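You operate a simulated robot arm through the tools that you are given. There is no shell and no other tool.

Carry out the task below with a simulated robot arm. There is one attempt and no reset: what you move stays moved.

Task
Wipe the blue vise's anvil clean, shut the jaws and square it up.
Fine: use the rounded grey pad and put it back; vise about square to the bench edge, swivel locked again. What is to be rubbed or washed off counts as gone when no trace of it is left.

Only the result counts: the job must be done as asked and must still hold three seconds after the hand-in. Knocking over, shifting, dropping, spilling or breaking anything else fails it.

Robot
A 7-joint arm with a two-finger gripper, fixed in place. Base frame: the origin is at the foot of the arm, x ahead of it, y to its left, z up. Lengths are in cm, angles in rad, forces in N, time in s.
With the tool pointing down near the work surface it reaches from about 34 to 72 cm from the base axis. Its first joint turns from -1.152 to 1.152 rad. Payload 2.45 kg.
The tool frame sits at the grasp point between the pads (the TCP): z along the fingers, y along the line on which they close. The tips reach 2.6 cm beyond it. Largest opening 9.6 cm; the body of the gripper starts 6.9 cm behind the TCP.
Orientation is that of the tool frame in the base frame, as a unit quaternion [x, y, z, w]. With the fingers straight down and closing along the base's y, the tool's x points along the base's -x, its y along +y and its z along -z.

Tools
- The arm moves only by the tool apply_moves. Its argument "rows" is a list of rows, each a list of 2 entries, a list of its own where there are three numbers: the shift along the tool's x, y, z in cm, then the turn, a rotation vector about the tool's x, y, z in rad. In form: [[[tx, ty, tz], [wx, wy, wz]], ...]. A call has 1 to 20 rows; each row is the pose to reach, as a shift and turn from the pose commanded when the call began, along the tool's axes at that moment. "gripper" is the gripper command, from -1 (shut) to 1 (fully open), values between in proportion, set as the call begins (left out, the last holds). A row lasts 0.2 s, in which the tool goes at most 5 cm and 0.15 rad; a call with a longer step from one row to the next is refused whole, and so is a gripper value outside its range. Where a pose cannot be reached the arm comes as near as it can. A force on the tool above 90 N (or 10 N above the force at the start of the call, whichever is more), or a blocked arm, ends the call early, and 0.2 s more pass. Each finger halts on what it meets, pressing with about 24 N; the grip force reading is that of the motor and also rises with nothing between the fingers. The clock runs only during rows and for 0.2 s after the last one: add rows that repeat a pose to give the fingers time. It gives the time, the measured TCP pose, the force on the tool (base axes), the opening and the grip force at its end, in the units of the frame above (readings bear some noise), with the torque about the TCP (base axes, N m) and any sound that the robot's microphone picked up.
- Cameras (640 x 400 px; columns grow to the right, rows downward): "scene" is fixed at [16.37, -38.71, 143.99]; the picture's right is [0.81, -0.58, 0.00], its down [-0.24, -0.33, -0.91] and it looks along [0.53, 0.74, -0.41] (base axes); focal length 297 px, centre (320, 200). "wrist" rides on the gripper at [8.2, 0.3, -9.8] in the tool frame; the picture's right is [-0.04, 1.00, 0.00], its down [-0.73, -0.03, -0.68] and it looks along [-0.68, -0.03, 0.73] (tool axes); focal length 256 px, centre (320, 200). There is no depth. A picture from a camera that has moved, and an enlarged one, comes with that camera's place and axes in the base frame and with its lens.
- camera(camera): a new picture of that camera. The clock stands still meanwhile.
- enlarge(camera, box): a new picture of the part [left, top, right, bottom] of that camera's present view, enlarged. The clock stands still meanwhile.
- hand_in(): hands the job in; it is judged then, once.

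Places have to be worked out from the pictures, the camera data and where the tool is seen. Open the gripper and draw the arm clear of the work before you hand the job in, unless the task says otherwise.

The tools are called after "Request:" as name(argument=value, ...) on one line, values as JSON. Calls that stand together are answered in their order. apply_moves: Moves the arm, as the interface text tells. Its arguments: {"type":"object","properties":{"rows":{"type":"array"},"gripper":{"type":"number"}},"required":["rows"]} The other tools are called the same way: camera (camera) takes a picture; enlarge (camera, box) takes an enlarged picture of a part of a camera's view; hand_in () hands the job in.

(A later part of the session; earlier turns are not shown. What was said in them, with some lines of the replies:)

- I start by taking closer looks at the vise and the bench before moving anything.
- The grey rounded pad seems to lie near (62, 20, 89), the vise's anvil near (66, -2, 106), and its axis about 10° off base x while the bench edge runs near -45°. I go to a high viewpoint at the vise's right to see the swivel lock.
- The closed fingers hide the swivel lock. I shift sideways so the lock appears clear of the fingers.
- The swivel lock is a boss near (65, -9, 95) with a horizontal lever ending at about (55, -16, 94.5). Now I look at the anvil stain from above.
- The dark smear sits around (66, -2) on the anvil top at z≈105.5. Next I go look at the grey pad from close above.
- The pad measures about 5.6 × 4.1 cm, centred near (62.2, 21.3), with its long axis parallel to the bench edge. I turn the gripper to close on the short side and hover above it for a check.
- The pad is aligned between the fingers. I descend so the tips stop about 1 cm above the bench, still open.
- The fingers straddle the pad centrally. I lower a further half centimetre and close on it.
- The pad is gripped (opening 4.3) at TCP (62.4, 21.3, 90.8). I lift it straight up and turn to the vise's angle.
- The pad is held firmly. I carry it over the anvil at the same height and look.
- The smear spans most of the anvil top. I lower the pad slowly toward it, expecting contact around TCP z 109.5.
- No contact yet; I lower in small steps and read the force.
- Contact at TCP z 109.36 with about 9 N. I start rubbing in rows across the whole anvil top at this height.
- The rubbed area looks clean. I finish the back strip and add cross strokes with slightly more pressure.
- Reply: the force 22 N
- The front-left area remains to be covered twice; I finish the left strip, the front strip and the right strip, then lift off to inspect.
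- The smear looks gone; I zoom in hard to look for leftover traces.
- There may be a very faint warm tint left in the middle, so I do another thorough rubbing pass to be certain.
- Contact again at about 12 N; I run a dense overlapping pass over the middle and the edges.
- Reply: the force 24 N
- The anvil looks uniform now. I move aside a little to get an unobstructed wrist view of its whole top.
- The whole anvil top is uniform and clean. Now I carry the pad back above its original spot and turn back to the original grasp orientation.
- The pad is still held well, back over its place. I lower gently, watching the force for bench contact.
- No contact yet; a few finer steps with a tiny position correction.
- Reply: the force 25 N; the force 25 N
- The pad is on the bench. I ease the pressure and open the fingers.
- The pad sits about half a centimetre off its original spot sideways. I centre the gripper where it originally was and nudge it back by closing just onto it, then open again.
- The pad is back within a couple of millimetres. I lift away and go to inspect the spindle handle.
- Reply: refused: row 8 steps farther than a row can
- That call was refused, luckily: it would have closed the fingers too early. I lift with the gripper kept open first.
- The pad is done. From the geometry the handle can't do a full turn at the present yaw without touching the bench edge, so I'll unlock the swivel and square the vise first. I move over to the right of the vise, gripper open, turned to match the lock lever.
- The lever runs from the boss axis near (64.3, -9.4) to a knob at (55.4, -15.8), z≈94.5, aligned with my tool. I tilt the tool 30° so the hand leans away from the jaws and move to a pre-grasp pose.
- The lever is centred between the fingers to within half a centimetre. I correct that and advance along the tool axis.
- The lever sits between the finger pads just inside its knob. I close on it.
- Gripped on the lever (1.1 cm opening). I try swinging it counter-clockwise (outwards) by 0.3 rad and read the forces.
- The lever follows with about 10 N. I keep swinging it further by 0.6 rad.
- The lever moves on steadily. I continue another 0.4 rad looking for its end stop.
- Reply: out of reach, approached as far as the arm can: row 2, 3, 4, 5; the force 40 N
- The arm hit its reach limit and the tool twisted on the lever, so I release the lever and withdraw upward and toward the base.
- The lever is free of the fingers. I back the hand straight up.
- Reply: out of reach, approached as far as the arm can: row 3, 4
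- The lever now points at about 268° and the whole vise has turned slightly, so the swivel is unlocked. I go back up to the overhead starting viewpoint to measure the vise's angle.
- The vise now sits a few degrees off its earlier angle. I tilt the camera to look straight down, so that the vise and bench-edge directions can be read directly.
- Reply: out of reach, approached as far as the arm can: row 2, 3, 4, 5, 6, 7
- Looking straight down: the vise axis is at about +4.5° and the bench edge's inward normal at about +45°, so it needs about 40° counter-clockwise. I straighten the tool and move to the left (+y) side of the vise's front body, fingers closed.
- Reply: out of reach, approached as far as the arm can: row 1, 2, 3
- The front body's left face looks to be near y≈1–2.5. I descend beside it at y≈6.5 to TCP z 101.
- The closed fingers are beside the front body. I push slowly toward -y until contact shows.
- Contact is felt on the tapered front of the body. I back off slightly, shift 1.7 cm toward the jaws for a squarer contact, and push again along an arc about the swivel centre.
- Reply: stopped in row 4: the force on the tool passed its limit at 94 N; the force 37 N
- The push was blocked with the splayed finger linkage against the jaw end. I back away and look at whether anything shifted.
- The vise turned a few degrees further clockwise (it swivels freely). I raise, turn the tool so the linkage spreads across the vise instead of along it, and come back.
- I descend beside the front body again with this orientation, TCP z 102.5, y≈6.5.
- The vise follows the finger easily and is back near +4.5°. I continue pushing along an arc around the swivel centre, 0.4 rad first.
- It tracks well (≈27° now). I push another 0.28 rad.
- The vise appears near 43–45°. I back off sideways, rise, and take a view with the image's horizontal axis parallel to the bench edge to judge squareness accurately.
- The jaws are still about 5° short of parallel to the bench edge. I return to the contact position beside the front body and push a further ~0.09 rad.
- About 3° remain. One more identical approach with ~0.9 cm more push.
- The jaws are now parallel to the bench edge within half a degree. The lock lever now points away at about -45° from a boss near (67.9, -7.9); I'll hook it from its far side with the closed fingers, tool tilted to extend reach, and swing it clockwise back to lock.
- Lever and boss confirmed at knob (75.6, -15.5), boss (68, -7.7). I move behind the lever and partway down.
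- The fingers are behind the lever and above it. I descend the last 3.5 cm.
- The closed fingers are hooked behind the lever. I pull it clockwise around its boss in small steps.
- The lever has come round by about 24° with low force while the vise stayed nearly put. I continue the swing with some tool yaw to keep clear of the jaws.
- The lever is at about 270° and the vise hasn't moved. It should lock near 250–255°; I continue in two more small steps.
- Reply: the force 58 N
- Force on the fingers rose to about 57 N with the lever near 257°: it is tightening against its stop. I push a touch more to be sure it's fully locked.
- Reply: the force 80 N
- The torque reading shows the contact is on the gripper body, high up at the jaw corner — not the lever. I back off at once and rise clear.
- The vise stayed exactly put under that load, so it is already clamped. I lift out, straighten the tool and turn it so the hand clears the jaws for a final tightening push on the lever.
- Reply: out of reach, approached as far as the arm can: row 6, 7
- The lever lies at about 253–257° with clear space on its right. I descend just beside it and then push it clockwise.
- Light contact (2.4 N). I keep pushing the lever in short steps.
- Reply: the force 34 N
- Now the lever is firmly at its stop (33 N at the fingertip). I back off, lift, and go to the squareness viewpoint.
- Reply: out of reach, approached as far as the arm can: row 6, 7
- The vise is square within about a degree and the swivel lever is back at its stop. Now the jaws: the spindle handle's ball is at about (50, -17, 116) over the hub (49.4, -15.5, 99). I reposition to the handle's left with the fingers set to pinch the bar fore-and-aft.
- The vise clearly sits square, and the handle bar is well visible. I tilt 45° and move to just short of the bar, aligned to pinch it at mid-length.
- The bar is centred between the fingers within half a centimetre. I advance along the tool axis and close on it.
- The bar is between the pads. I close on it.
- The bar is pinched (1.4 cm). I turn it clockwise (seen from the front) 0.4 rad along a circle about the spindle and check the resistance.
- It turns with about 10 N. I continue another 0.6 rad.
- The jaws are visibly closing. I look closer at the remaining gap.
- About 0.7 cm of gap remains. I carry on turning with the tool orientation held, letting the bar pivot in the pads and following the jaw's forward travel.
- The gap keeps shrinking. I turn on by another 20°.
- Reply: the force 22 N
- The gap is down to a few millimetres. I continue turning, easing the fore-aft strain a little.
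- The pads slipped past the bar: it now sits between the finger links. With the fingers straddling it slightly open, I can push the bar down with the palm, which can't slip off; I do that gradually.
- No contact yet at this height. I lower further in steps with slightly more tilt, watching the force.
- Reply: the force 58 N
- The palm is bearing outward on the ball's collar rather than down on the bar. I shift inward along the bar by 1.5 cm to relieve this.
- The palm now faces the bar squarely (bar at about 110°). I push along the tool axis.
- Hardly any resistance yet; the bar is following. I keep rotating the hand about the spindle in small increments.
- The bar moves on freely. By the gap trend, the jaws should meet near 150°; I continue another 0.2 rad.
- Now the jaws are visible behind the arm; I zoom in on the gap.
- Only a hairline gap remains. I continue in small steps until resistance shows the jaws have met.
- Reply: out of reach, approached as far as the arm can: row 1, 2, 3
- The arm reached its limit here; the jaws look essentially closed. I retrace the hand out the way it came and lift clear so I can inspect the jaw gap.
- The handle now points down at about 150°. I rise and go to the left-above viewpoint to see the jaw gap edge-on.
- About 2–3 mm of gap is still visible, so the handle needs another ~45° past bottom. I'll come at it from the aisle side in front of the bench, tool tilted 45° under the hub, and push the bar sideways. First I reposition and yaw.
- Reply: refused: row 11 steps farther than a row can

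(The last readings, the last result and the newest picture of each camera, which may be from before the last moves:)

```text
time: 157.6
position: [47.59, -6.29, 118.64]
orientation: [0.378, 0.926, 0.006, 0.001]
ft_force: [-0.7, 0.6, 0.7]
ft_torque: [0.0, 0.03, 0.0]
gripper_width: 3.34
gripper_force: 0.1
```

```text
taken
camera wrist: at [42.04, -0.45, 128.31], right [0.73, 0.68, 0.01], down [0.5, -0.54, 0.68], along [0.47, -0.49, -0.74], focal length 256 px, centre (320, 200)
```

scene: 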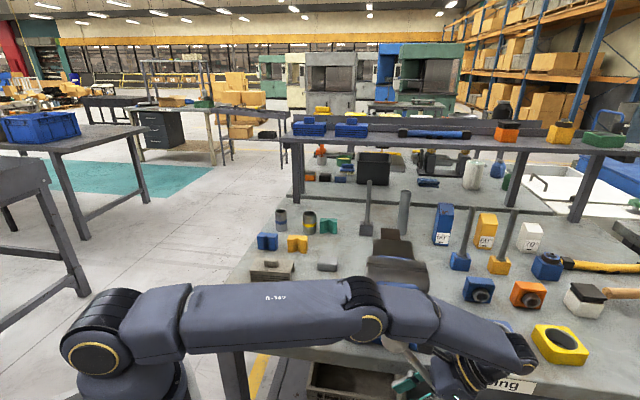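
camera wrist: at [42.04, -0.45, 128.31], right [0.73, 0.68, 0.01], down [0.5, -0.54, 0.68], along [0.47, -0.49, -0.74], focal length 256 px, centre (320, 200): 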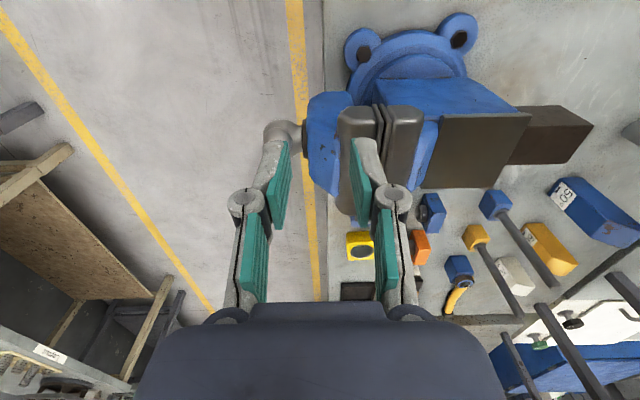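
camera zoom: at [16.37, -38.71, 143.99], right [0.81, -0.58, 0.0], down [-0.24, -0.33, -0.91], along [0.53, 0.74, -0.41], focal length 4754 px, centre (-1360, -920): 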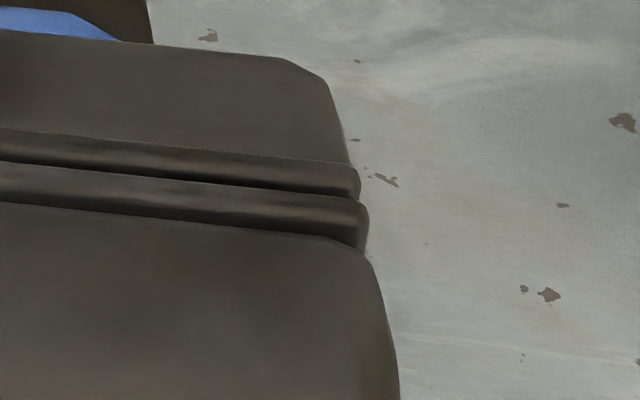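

One row turned too far; I resend with an even split.

Request:
apply_moves(rows=[[[-1.4, -2.3, 0], [0, 0, -0.14]], [[-2.8, -4.6, 0], [0, 0, -0.28]], [[-4.2, -6.9, 0], [0, 0, -0.42]], [[-5.6, -9.2, 0], [0, 0, -0.56]], [[-7, -11.5, 0], [0, 0, -0.7]], [[-8.4, -13.7, 0], [0, 0, -0.84]], [[-8.4, -13.7, 0], [0, 0, -0.98]], [[-8.4, -13.7, 0], [0, 0, -1.12]], [[-8.4, -13.7, 0], [0, 0, -1.26]], [[-8.4, -13.7, 0], [0, 0, -1.4]], [[-8.4, -13.7, 0], [0, 0, -1.5]], [[-8.4, -13.7, 0], [0, 0, -1.56]], [[-8.4, -13.7, 0], [0, 0, -1.56]]], gripper=-1)

Request:
camera(camera="wrist")

Request:
enlarge(camera="scene", box=[320, 240, 480, 400])

```text
time: 160.4
position: [44.07, -22.11, 118.48]
orientation: [-0.382, 0.924, 0.002, 0.005]
ft_force: [1.8, -0.1, 0.0]
ft_torque: [-0.02, -0.02, -0.01]
gripper_width: 0.01
gripper_force: 24.0
```

```text
taken
camera wrist: at [38.2, -27.83, 128.07], right [-0.68, 0.74, 0.0], down [0.54, 0.49, 0.69], along [0.5, 0.47, -0.73], focal length 256 px, centre (320, 200)
```

wrist: 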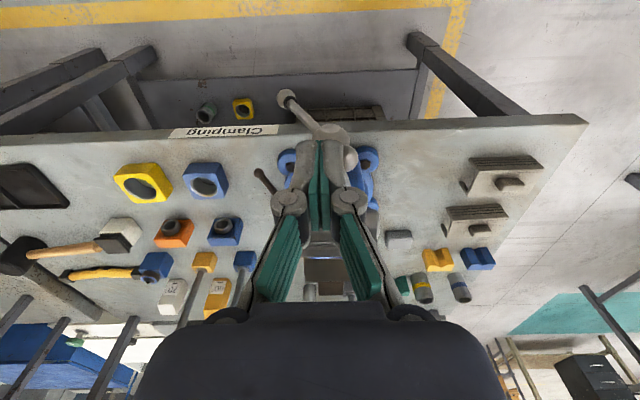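

```text
2.50 times, centred on (400, 320) of scene
camera zoom: at [16.37, -38.71, 143.99], right [0.81, -0.58, 0.0], down [-0.24, -0.33, -0.91], along [0.53, 0.74, -0.41], focal length 743 px, centre (120, -100)
```

zoom: 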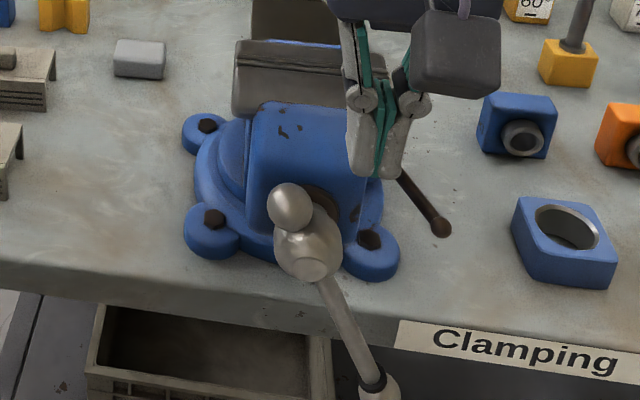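

The handle ball is at about (54.8, -20.2, 83.5), outside the bench edge. I tilt 45° toward the bench and go down in front, to the right of the bar.

Request:
apply_moves(rows=[[[0, -2, 1], [0, -0.14, 0]], [[0, -4, 3], [0, -0.28, 0]], [[0, -6.08, 5], [0, -0.42, 0]], [[0, -6.08, 8], [0, -0.56, 0]], [[-0.5, -6.08, 12], [0, -0.7, 0]], [[-1.5, -6.08, 16], [0, -0.785, 0]], [[-2.2, -6.08, 20], [0, -0.785, 0]], [[-2.98, -6.08, 22.8], [0, -0.785, 0]], [[-2.98, -6.08, 22.8], [0, -0.785, 0]]])

Request:
camera(camera="wrist")

Request:
enlarge(camera="scene", box=[320, 240, 480, 400])

```text
time: 162.4
position: [50.69, -23.93, 95.56]
orientation: [-0.351, 0.852, 0.149, 0.358]
ft_force: [0.4, -0.2, 0.4]
ft_torque: [-0.02, -0.01, -0.02]
gripper_width: 0.0
gripper_force: 23.9
```

```text
taken
camera wrist: at [41.57, -32.85, 96.64], right [-0.68, 0.73, 0.03], down [0.04, 0.0, 1.0], along [0.73, 0.69, -0.03], focal length 256 px, centre (320, 200)
```

wrist: 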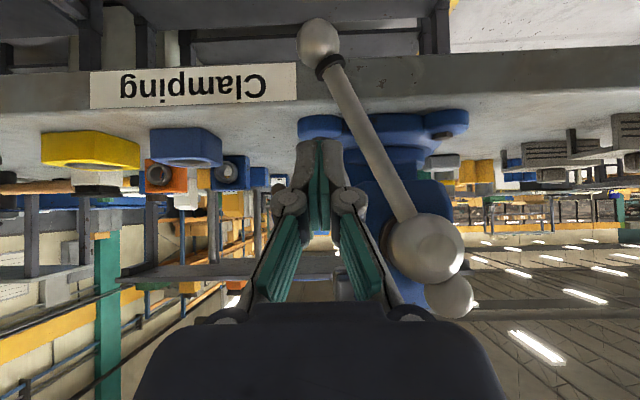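

```text
2.50 times, centred on (400, 320) of scene
camera zoom: at [16.37, -38.71, 143.99], right [0.81, -0.58, 0.0], down [-0.24, -0.33, -0.91], along [0.53, 0.74, -0.41], focal length 743 px, centre (120, -100)
```

zoom: 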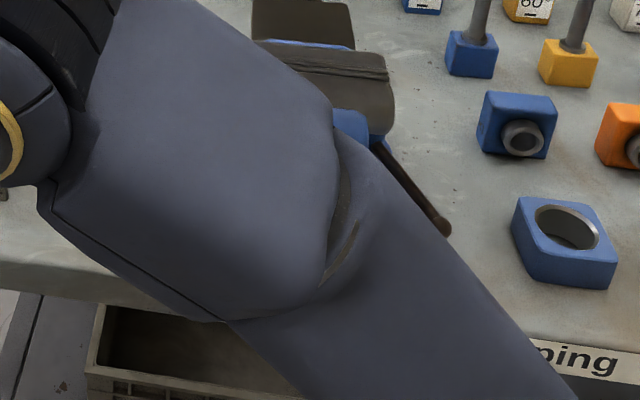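

A perfect front view: the bar hangs at about 152°, with the fingers to its right. I advance into the bar's plane.

Request:
apply_moves(rows=[[[0, 0, 2.5], [0, 0, 0]], [[0, 0, 5], [0, 0, 0]], [[0, 0, 7], [0, 0, 0]], [[0, 0, 8], [0, 0, 0]], [[0, 0, 8], [0, 0, 0]]])

Request:
camera(camera="wrist")

```text
time: 163.6
position: [54.7, -19.93, 90.11]
orientation: [-0.351, 0.852, 0.149, 0.358]
ft_force: [0.7, 0.5, 0.3]
ft_torque: [-0.02, -0.04, 0.01]
gripper_width: 0.0
gripper_force: 23.9
```

```text
taken
camera wrist: at [45.61, -28.79, 91.0], right [-0.68, 0.73, 0.03], down [0.04, 0.0, 1.0], along [0.73, 0.69, -0.03], focal length 256 px, centre (320, 200)
```

wrist: 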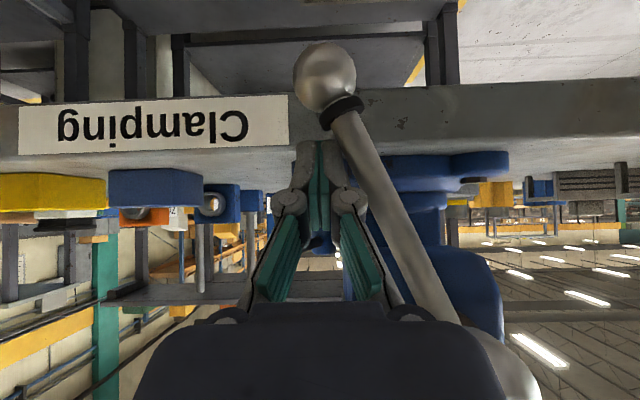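

The fingers are beside the bar near its lower end. I push it sideways (clockwise) in steps.

Request:
apply_moves(rows=[[[0, 0.7, 0], [0, 0, 0]], [[0, 1.4, 0], [0, 0, 0]], [[0, 2.1, 0], [0, 0, 0]], [[0, 2.8, 0], [0, 0, 0]], [[0, 3.5, 0], [0, 0, 0]], [[0, 3.5, 0], [0, 0, 0]]])

Request:
camera(camera="wrist")

Request:
enlarge(camera="scene", box=[365, 245, 425, 290])

```text
time: 165.0
position: [52.02, -17.47, 90.18]
orientation: [-0.351, 0.852, 0.149, 0.358]
ft_force: [1.0, -0.7, -0.4]
ft_torque: [-0.03, 0.03, 0.02]
gripper_width: 0.0
gripper_force: 23.9
```

```text
taken
camera wrist: at [43.01, -26.35, 91.02], right [-0.68, 0.73, 0.03], down [0.04, 0.0, 1.0], along [0.73, 0.69, -0.03], focal length 256 px, centre (320, 200)
```

wrist: 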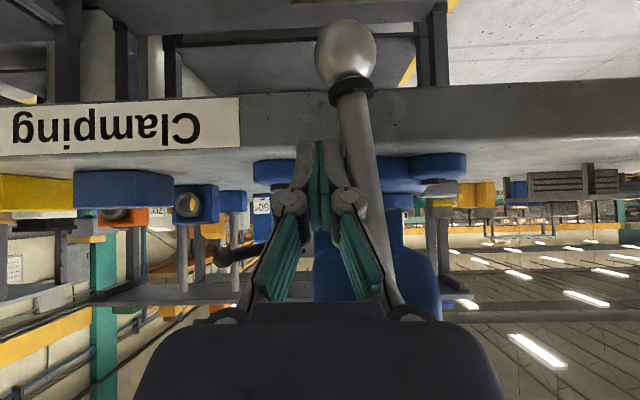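

```text
8.89 times, centred on (395, 268) of scene
camera zoom: at [16.38, -38.72, 143.99], right [0.81, -0.58, 0.0], down [-0.24, -0.33, -0.91], along [0.53, 0.74, -0.41], focal length 2641 px, centre (-347, -400)
```

zoom: 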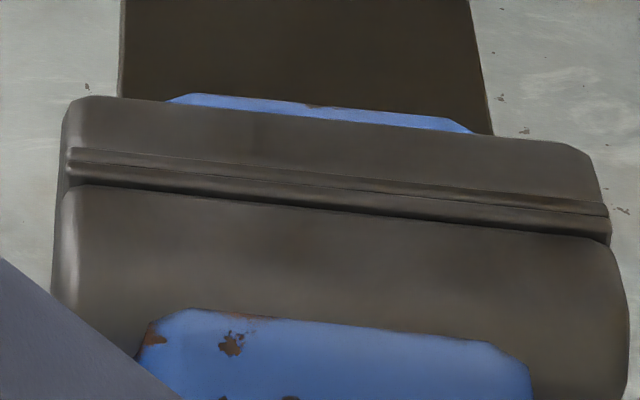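

The gap now looks gone. I push on in smaller steps until firm resistance confirms the jaws are tight.

Request:
apply_moves(rows=[[[0, 0.5, 0], [0, 0, 0]], [[0, 1.0, 0], [0, 0, 0]], [[0, 1.0, 0], [0, 0, 0]]])

Request:
apply_moves(rows=[[[0, 0.5, 0], [0, 0, 0]], [[0, 1.0, 0], [0, 0, 0]], [[0, 1.0, 0], [0, 0, 0]]])

Request:
camera(camera="wrist")

Request:
enlarge(camera="scene", box=[365, 245, 425, 290])

```text
time: 165.8
position: [51.4, -16.63, 90.07]
orientation: [-0.351, 0.853, 0.148, 0.357]
ft_force: [0.6, -2.1, -1.0]
ft_torque: [-0.01, 0.0, 0.0]
gripper_width: 0.0
gripper_force: 23.8
```

```text
time: 166.6
position: [50.59, -16.15, 90.19]
orientation: [-0.351, 0.852, 0.149, 0.358]
ft_force: [3.3, -3.4, -1.5]
ft_torque: [-0.02, -0.02, 0.01]
gripper_width: 0.0
gripper_force: 24.0
```

```text
taken
camera wrist: at [41.62, -24.92, 91.05], right [-0.68, 0.73, 0.03], down [0.04, 0.0, 1.0], along [0.73, 0.69, -0.03], focal length 256 px, centre (320, 200)
```

wrist: 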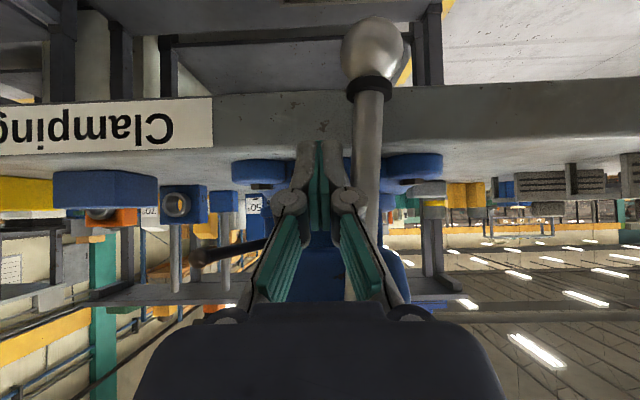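

```text
8.89 times, centred on (395, 268) of scene
camera zoom: at [16.38, -38.72, 143.99], right [0.81, -0.58, 0.0], down [-0.24, -0.33, -0.91], along [0.53, 0.74, -0.41], focal length 2641 px, centre (-347, -400)
```

zoom: 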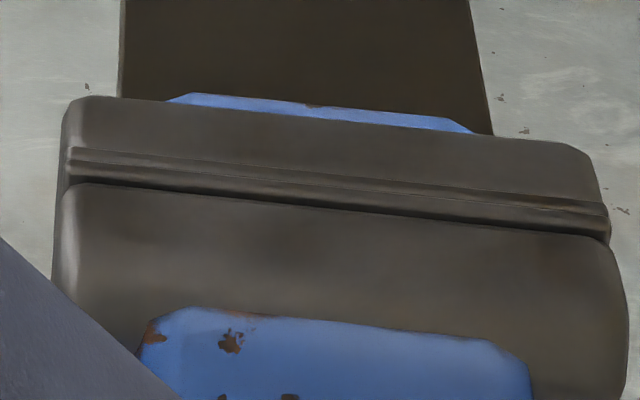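

Force is slowly building (≈5 N). I continue pushing in steps.

Request:
apply_moves(rows=[[[0, 0.5, 0], [0, 0, 0]], [[0, 1.0, 0], [0, 0, 0]], [[0, 1.0, 0], [0, 0, 0]]])

Request:
apply_moves(rows=[[[0, 0.4, 0], [0, 0, 0]], [[0, 0.8, 0], [0, 0, 0]], [[0, 0.8, 0], [0, 0, 0]]])

Request:
camera(camera="wrist")

Request:
enlarge(camera="scene", box=[365, 245, 425, 290])

```text
time: 167.4
position: [50.02, -15.32, 90.23]
orientation: [-0.351, 0.852, 0.149, 0.358]
ft_force: [4.9, -4.8, 0.7]
ft_torque: [0.04, 0.03, 0.0]
gripper_width: 0.0
gripper_force: 24.6
```

```text
time: 168.2
position: [49.57, -14.86, 90.21]
orientation: [-0.352, 0.853, 0.149, 0.357]
ft_force: [3.9, -8.3, 1.8]
ft_torque: [0.17, 0.11, 0.05]
gripper_width: 0.0
gripper_force: 23.6
```

```text
taken
camera wrist: at [40.43, -23.72, 91.06], right [-0.68, 0.73, 0.03], down [0.04, 0.0, 1.0], along [0.73, 0.68, -0.03], focal length 256 px, centre (320, 200)
```

wrist: 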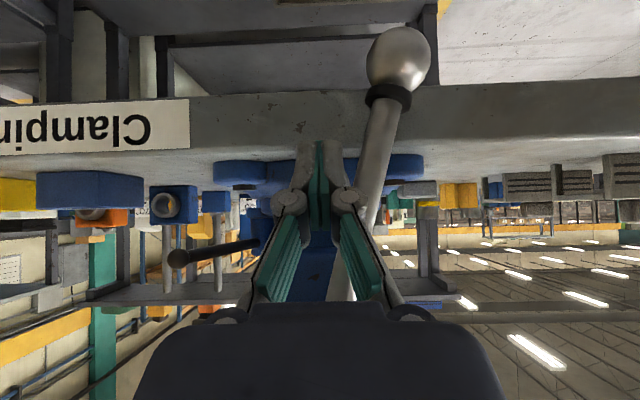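

```text
8.89 times, centred on (395, 268) of scene
camera zoom: at [16.38, -38.73, 143.98], right [0.81, -0.58, 0.0], down [-0.24, -0.33, -0.91], along [0.53, 0.74, -0.41], focal length 2641 px, centre (-347, -400)
```

zoom: 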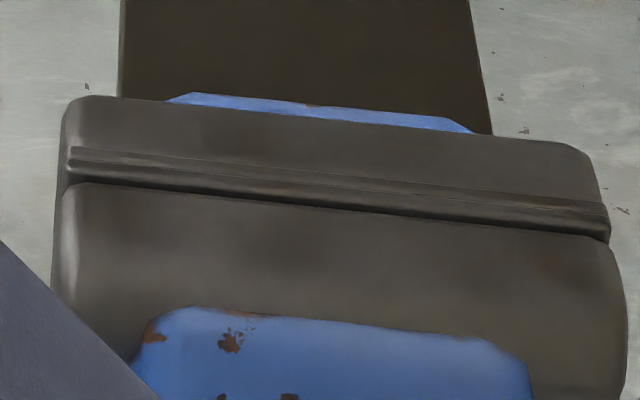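

Request:
apply_moves(rows=[[[0, 0.4, 0], [0, 0, 0]], [[0, 0.8, 0], [0, 0, 0]], [[0, 0.8, 0], [0, 0, 0]]])

Request:
apply_moves(rows=[[[0, 0.4, 0], [0, 0, 0]], [[0, 0.8, 0], [0, 0, 0]], [[0, 0.8, 0], [0, 0, 0]]])

Request:
camera(camera="wrist")

Request:
enlarge(camera="scene", box=[365, 245, 425, 290])

```text
time: 169.0
position: [49.01, -14.22, 90.23]
orientation: [-0.351, 0.852, 0.149, 0.358]
ft_force: [5.7, -8.4, 0.5]
ft_torque: [0.14, 0.07, 0.05]
gripper_width: 0.0
gripper_force: 23.5
```

```text
time: 169.8
position: [48.37, -13.75, 90.15]
orientation: [-0.35, 0.853, 0.148, 0.358]
ft_force: [4.8, -11.0, 0.5]
ft_torque: [0.22, 0.09, 0.1]
gripper_width: 0.01
gripper_force: 24.3
```

```text
taken
camera wrist: at [39.3, -22.59, 91.04], right [-0.68, 0.73, 0.03], down [0.04, 0.0, 1.0], along [0.73, 0.69, -0.03], focal length 256 px, centre (320, 200)
```

wrist: 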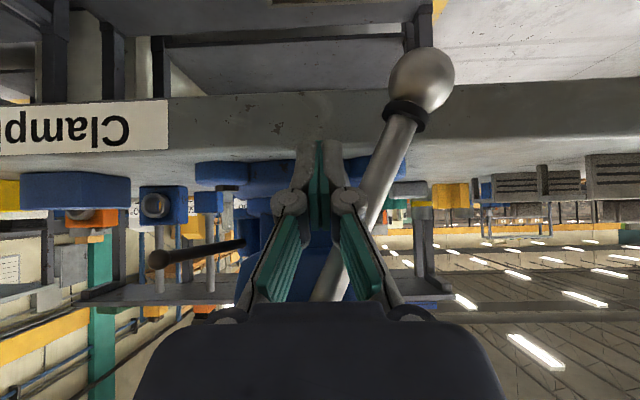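

```text
8.89 times, centred on (395, 268) of scene
camera zoom: at [16.38, -38.74, 143.98], right [0.81, -0.58, 0.0], down [-0.24, -0.33, -0.91], along [0.53, 0.74, -0.41], focal length 2641 px, centre (-347, -400)
```

zoom: 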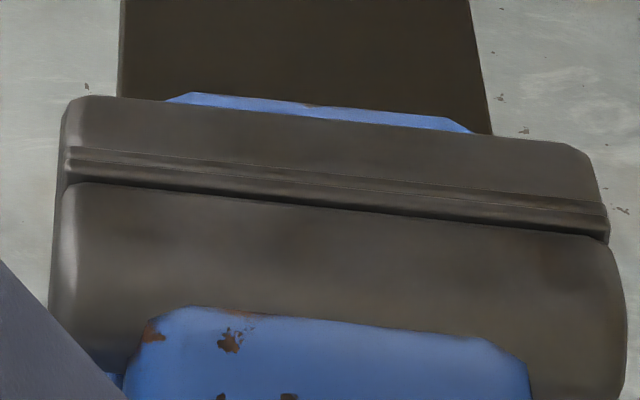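

Resistance is now about 12 N and the jaw no longer advances. I retreat the hand back out in front and inspect.

Request:
apply_moves(rows=[[[0, -0.6, 0], [0, 0, 0]], [[0, -1.2, -2], [0, 0, 0]], [[0, -1.2, -5], [0, 0, 0]], [[0, -1.2, -9], [0, 0, 0]], [[0, -1.2, -12], [0, 0, 0]], [[0, -1.2, -12], [0, 0, 0]]])

Request:
camera(camera="wrist")

Request:
enlarge(camera="scene", box=[365, 255, 395, 275])

```text
time: 171.2
position: [43.31, -20.49, 98.76]
orientation: [-0.352, 0.852, 0.149, 0.357]
ft_force: [0.2, 0.6, -0.1]
ft_torque: [0.02, 0.01, 0.02]
gripper_width: 0.0
gripper_force: 24.1
```

```text
taken
camera wrist: at [34.19, -29.44, 99.53], right [-0.68, 0.73, 0.03], down [0.04, 0.0, 1.0], along [0.73, 0.69, -0.03], focal length 256 px, centre (320, 200)
```

wrist: 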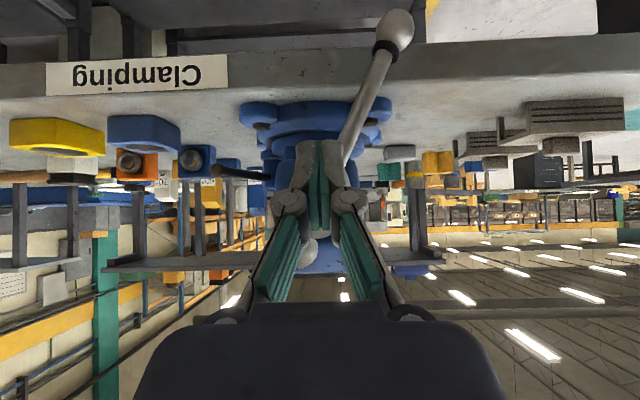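

```text
16.00 times, centred on (380, 265) of scene
camera zoom: at [16.37, -38.71, 143.99], right [0.81, -0.58, 0.0], down [-0.24, -0.33, -0.91], along [0.53, 0.74, -0.41], focal length 4754 px, centre (-640, -840)
```

zoom: 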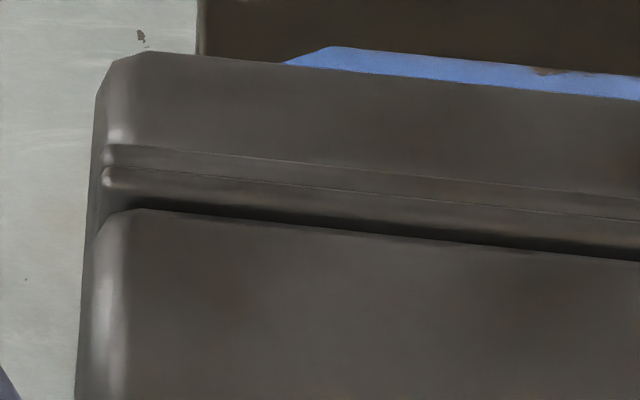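

The jaw faces now touch with no dark gap. I straighten up, rise, and go to the squareness viewpoint for a final check.

Request:
apply_moves(rows=[[[-2.8, 0, -2.8], [0, 0.13, 0]], [[-5.6, 0, -5.6], [0, 0.26, 0]], [[-8.4, 0, -8.4], [0, 0.39, 0]], [[-11.2, 0, -11.2], [0, 0.52, 0]], [[-13.9, 0, -13.9], [0, 0.65, 0]], [[-16.3, -0.5, -11.5], [0, 0.785, 0]], [[-18.7, -1, -9.1], [0, 0.785, 0]], [[-21.1, -1.5, -6.7], [0, 0.785, 0]], [[-23.5, -2.1, -4.3], [0, 0.785, 0]], [[-23.5, -2.1, -4.3], [0, 0.785, 0]]])

Request:
camera(camera="wrist")

Request:
enlarge(camera="wrist", box=[230, 20, 430, 200])

Request:
enlarge(camera="scene", box=[320, 220, 480, 380])

```text
time: 173.4
position: [54.24, -12.74, 118.38]
orientation: [-0.381, 0.925, 0.004, 0.004]
ft_force: [0.4, 0.1, -0.1]
ft_torque: [0.02, 0.0, 0.0]
gripper_width: 0.02
gripper_force: 23.9
```

```text
taken
camera wrist: at [48.36, -18.46, 128.04], right [-0.68, 0.74, 0.0], down [0.54, 0.49, 0.69], along [0.5, 0.47, -0.73], focal length 256 px, centre (320, 200)
```

wrist: 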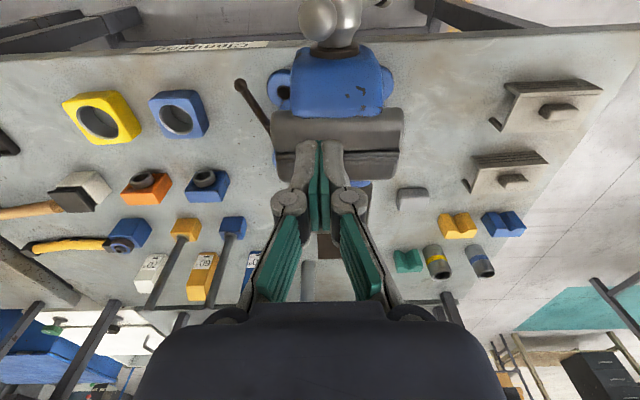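

```text
2.22 times, centred on (330, 110) of wrist
camera zoom: at [48.36, -18.46, 128.04], right [-0.68, 0.74, 0.0], down [0.54, 0.49, 0.69], along [0.5, 0.47, -0.73], focal length 569 px, centre (298, 400)
```

zoom: 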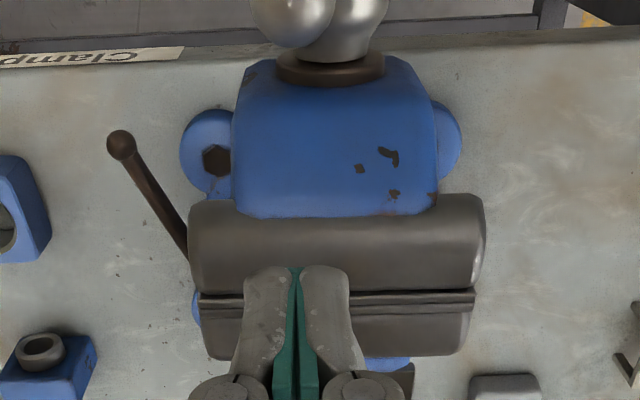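

```text
2.50 times, centred on (400, 300) of scene
camera zoom: at [16.38, -38.71, 143.99], right [0.81, -0.58, 0.0], down [-0.24, -0.33, -0.91], along [0.53, 0.74, -0.41], focal length 743 px, centre (120, -50)
```

zoom: 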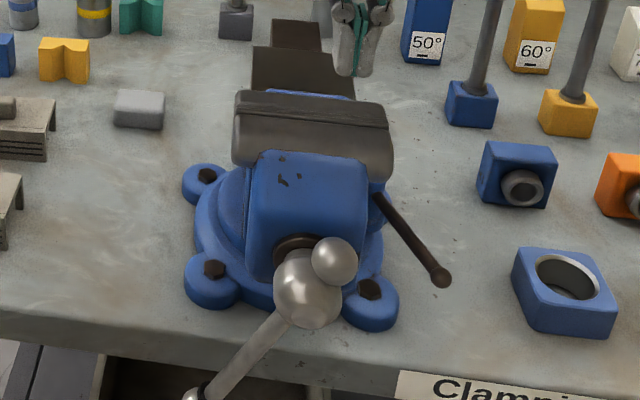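

Request:
enlarge(camera="wrist", box=[305, 95, 400, 175])

Request:
enlarge(camera="scene", box=[370, 222, 430, 262])

Request:
camera(camera="scene")

```text
5.00 times, centred on (352, 135) of wrist
camera zoom: at [48.36, -18.46, 128.04], right [-0.68, 0.74, 0.0], down [0.54, 0.49, 0.69], along [0.5, 0.47, -0.73], focal length 1280 px, centre (158, 525)
```

zoom: 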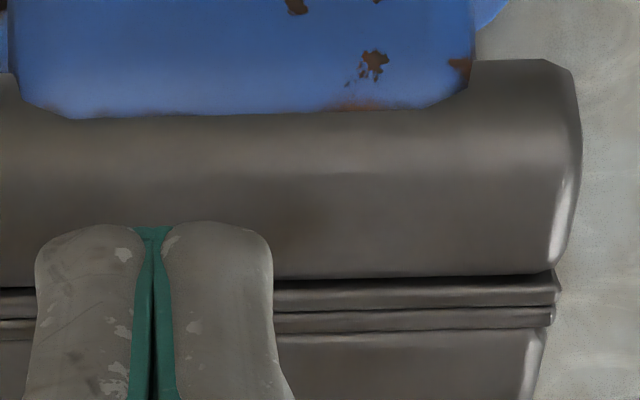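

```text
10.00 times, centred on (400, 242) of scene
camera zoom: at [16.38, -38.71, 143.99], right [0.81, -0.58, 0.0], down [-0.24, -0.33, -0.91], along [0.53, 0.74, -0.41], focal length 2972 px, centre (-480, -220)
```

zoom: 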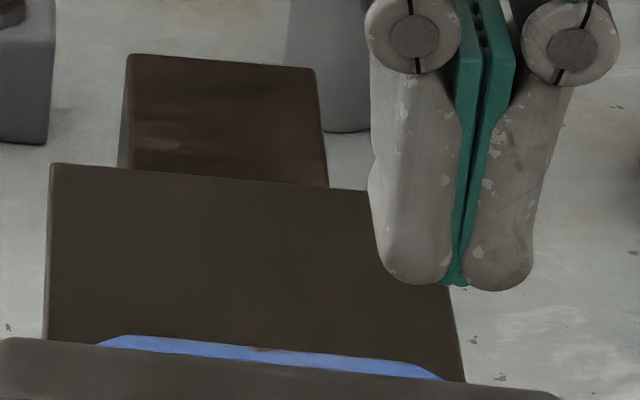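

```text
taken
```

scene: 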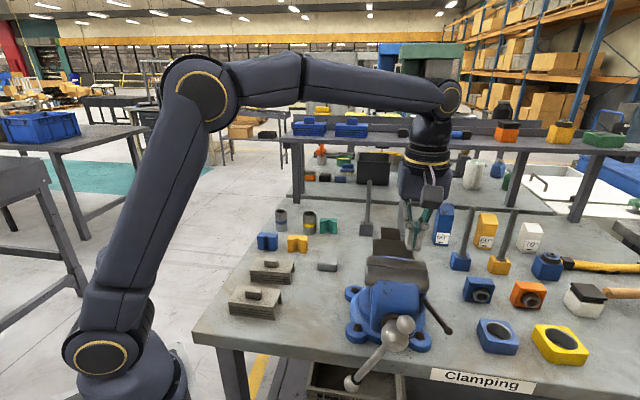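

Everything checks out: seam parallel to the bench edge, jaws touching, lever at its stop, anvil uniform, pad in place. I open the gripper and draw the arm well clear.

Request:
apply_moves(rows=[[[0, 0, -4], [0, 0, 0]], [[0, 0, -8], [0, 0, 0]], [[0.3, 3, -11], [0, 0, 0]], [[0.6, 6, -14], [0, 0, 0]], [[1, 10, -14], [0, 0, 0]], [[1.5, 14, -14], [0, 0, 0]], [[1.5, 15.6, -14], [0, 0, 0]], [[1.5, 15.6, -14], [0, 0, 0]]], gripper=1)

Request:
camera(camera="scene")

Request:
enlarge(camera="scene", box=[300, 210, 480, 390])

Request:
enlarge(camera="scene", box=[370, 222, 430, 272])

```text
time: 175.2
position: [41.77, -2.59, 132.51]
orientation: [-0.381, 0.925, 0.003, 0.004]
ft_force: [-0.2, 0.5, 0.7]
ft_torque: [0.01, 0.0, 0.0]
gripper_width: 9.58
gripper_force: 0.1
```

```text
taken
```

scene: 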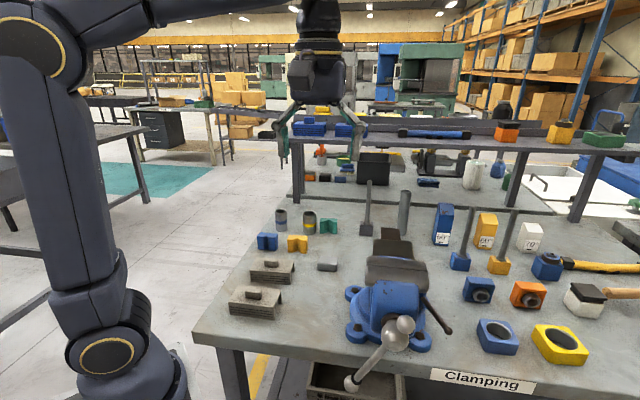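

```text
2.22 times, centred on (390, 300) of scene
camera zoom: at [16.37, -38.71, 143.99], right [0.81, -0.58, 0.0], down [-0.24, -0.33, -0.91], along [0.53, 0.74, -0.41], focal length 660 px, centre (164, -22)
```

zoom: 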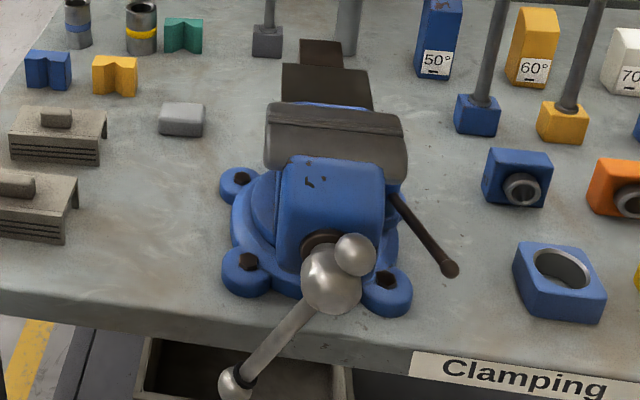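

```text
8.00 times, centred on (400, 247) of scene
camera zoom: at [16.37, -38.71, 143.99], right [0.81, -0.58, 0.0], down [-0.24, -0.33, -0.91], along [0.53, 0.74, -0.41], focal length 2377 px, centre (-320, -176)
```

zoom: 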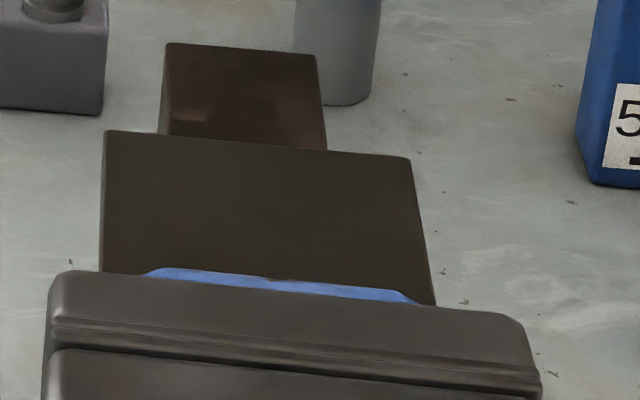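

The vise is clean, shut, square and locked, the pad is back, and the arm is clear with the gripper open. I hand the job in.

Request:
hand_in()

```text
The job is handed in.
```

The job is handed in: the blue vise's anvil is wiped clean, the jaws are shut, and the vise is square to the bench edge with its swivel locked. I haven't seen the judge's result.

- **Anvil:** I rubbed the whole top with the rounded grey pad in overlapping passes. Zoomed views from two cameras show an even surface with no trace of the smear.
- **Pad:** It is back in its original spot to within a few millimetres, and at its original angle as far as I can see.
- **Squareness:** The closed jaw seam reads parallel to the bench edge within about a degree.
- **Swivel lock:** I swung the lever back until it met a firm stop at about 33 N. Before that last push, the vise had already held still when my gripper accidentally leaned on the jaw at about 80 N.
- **Jaws:** I turned the handle until the gap closed and the jaw stopped advancing, at about 12 N on the handle. The handle now hangs down in front of the bench instead of standing up.

The gripper also pressed on the vise by accident once while the swivel was loose, at about 94 N, which only turned it a few degrees. Nothing else on the bench looks moved, and the arm is clear with the gripper open.
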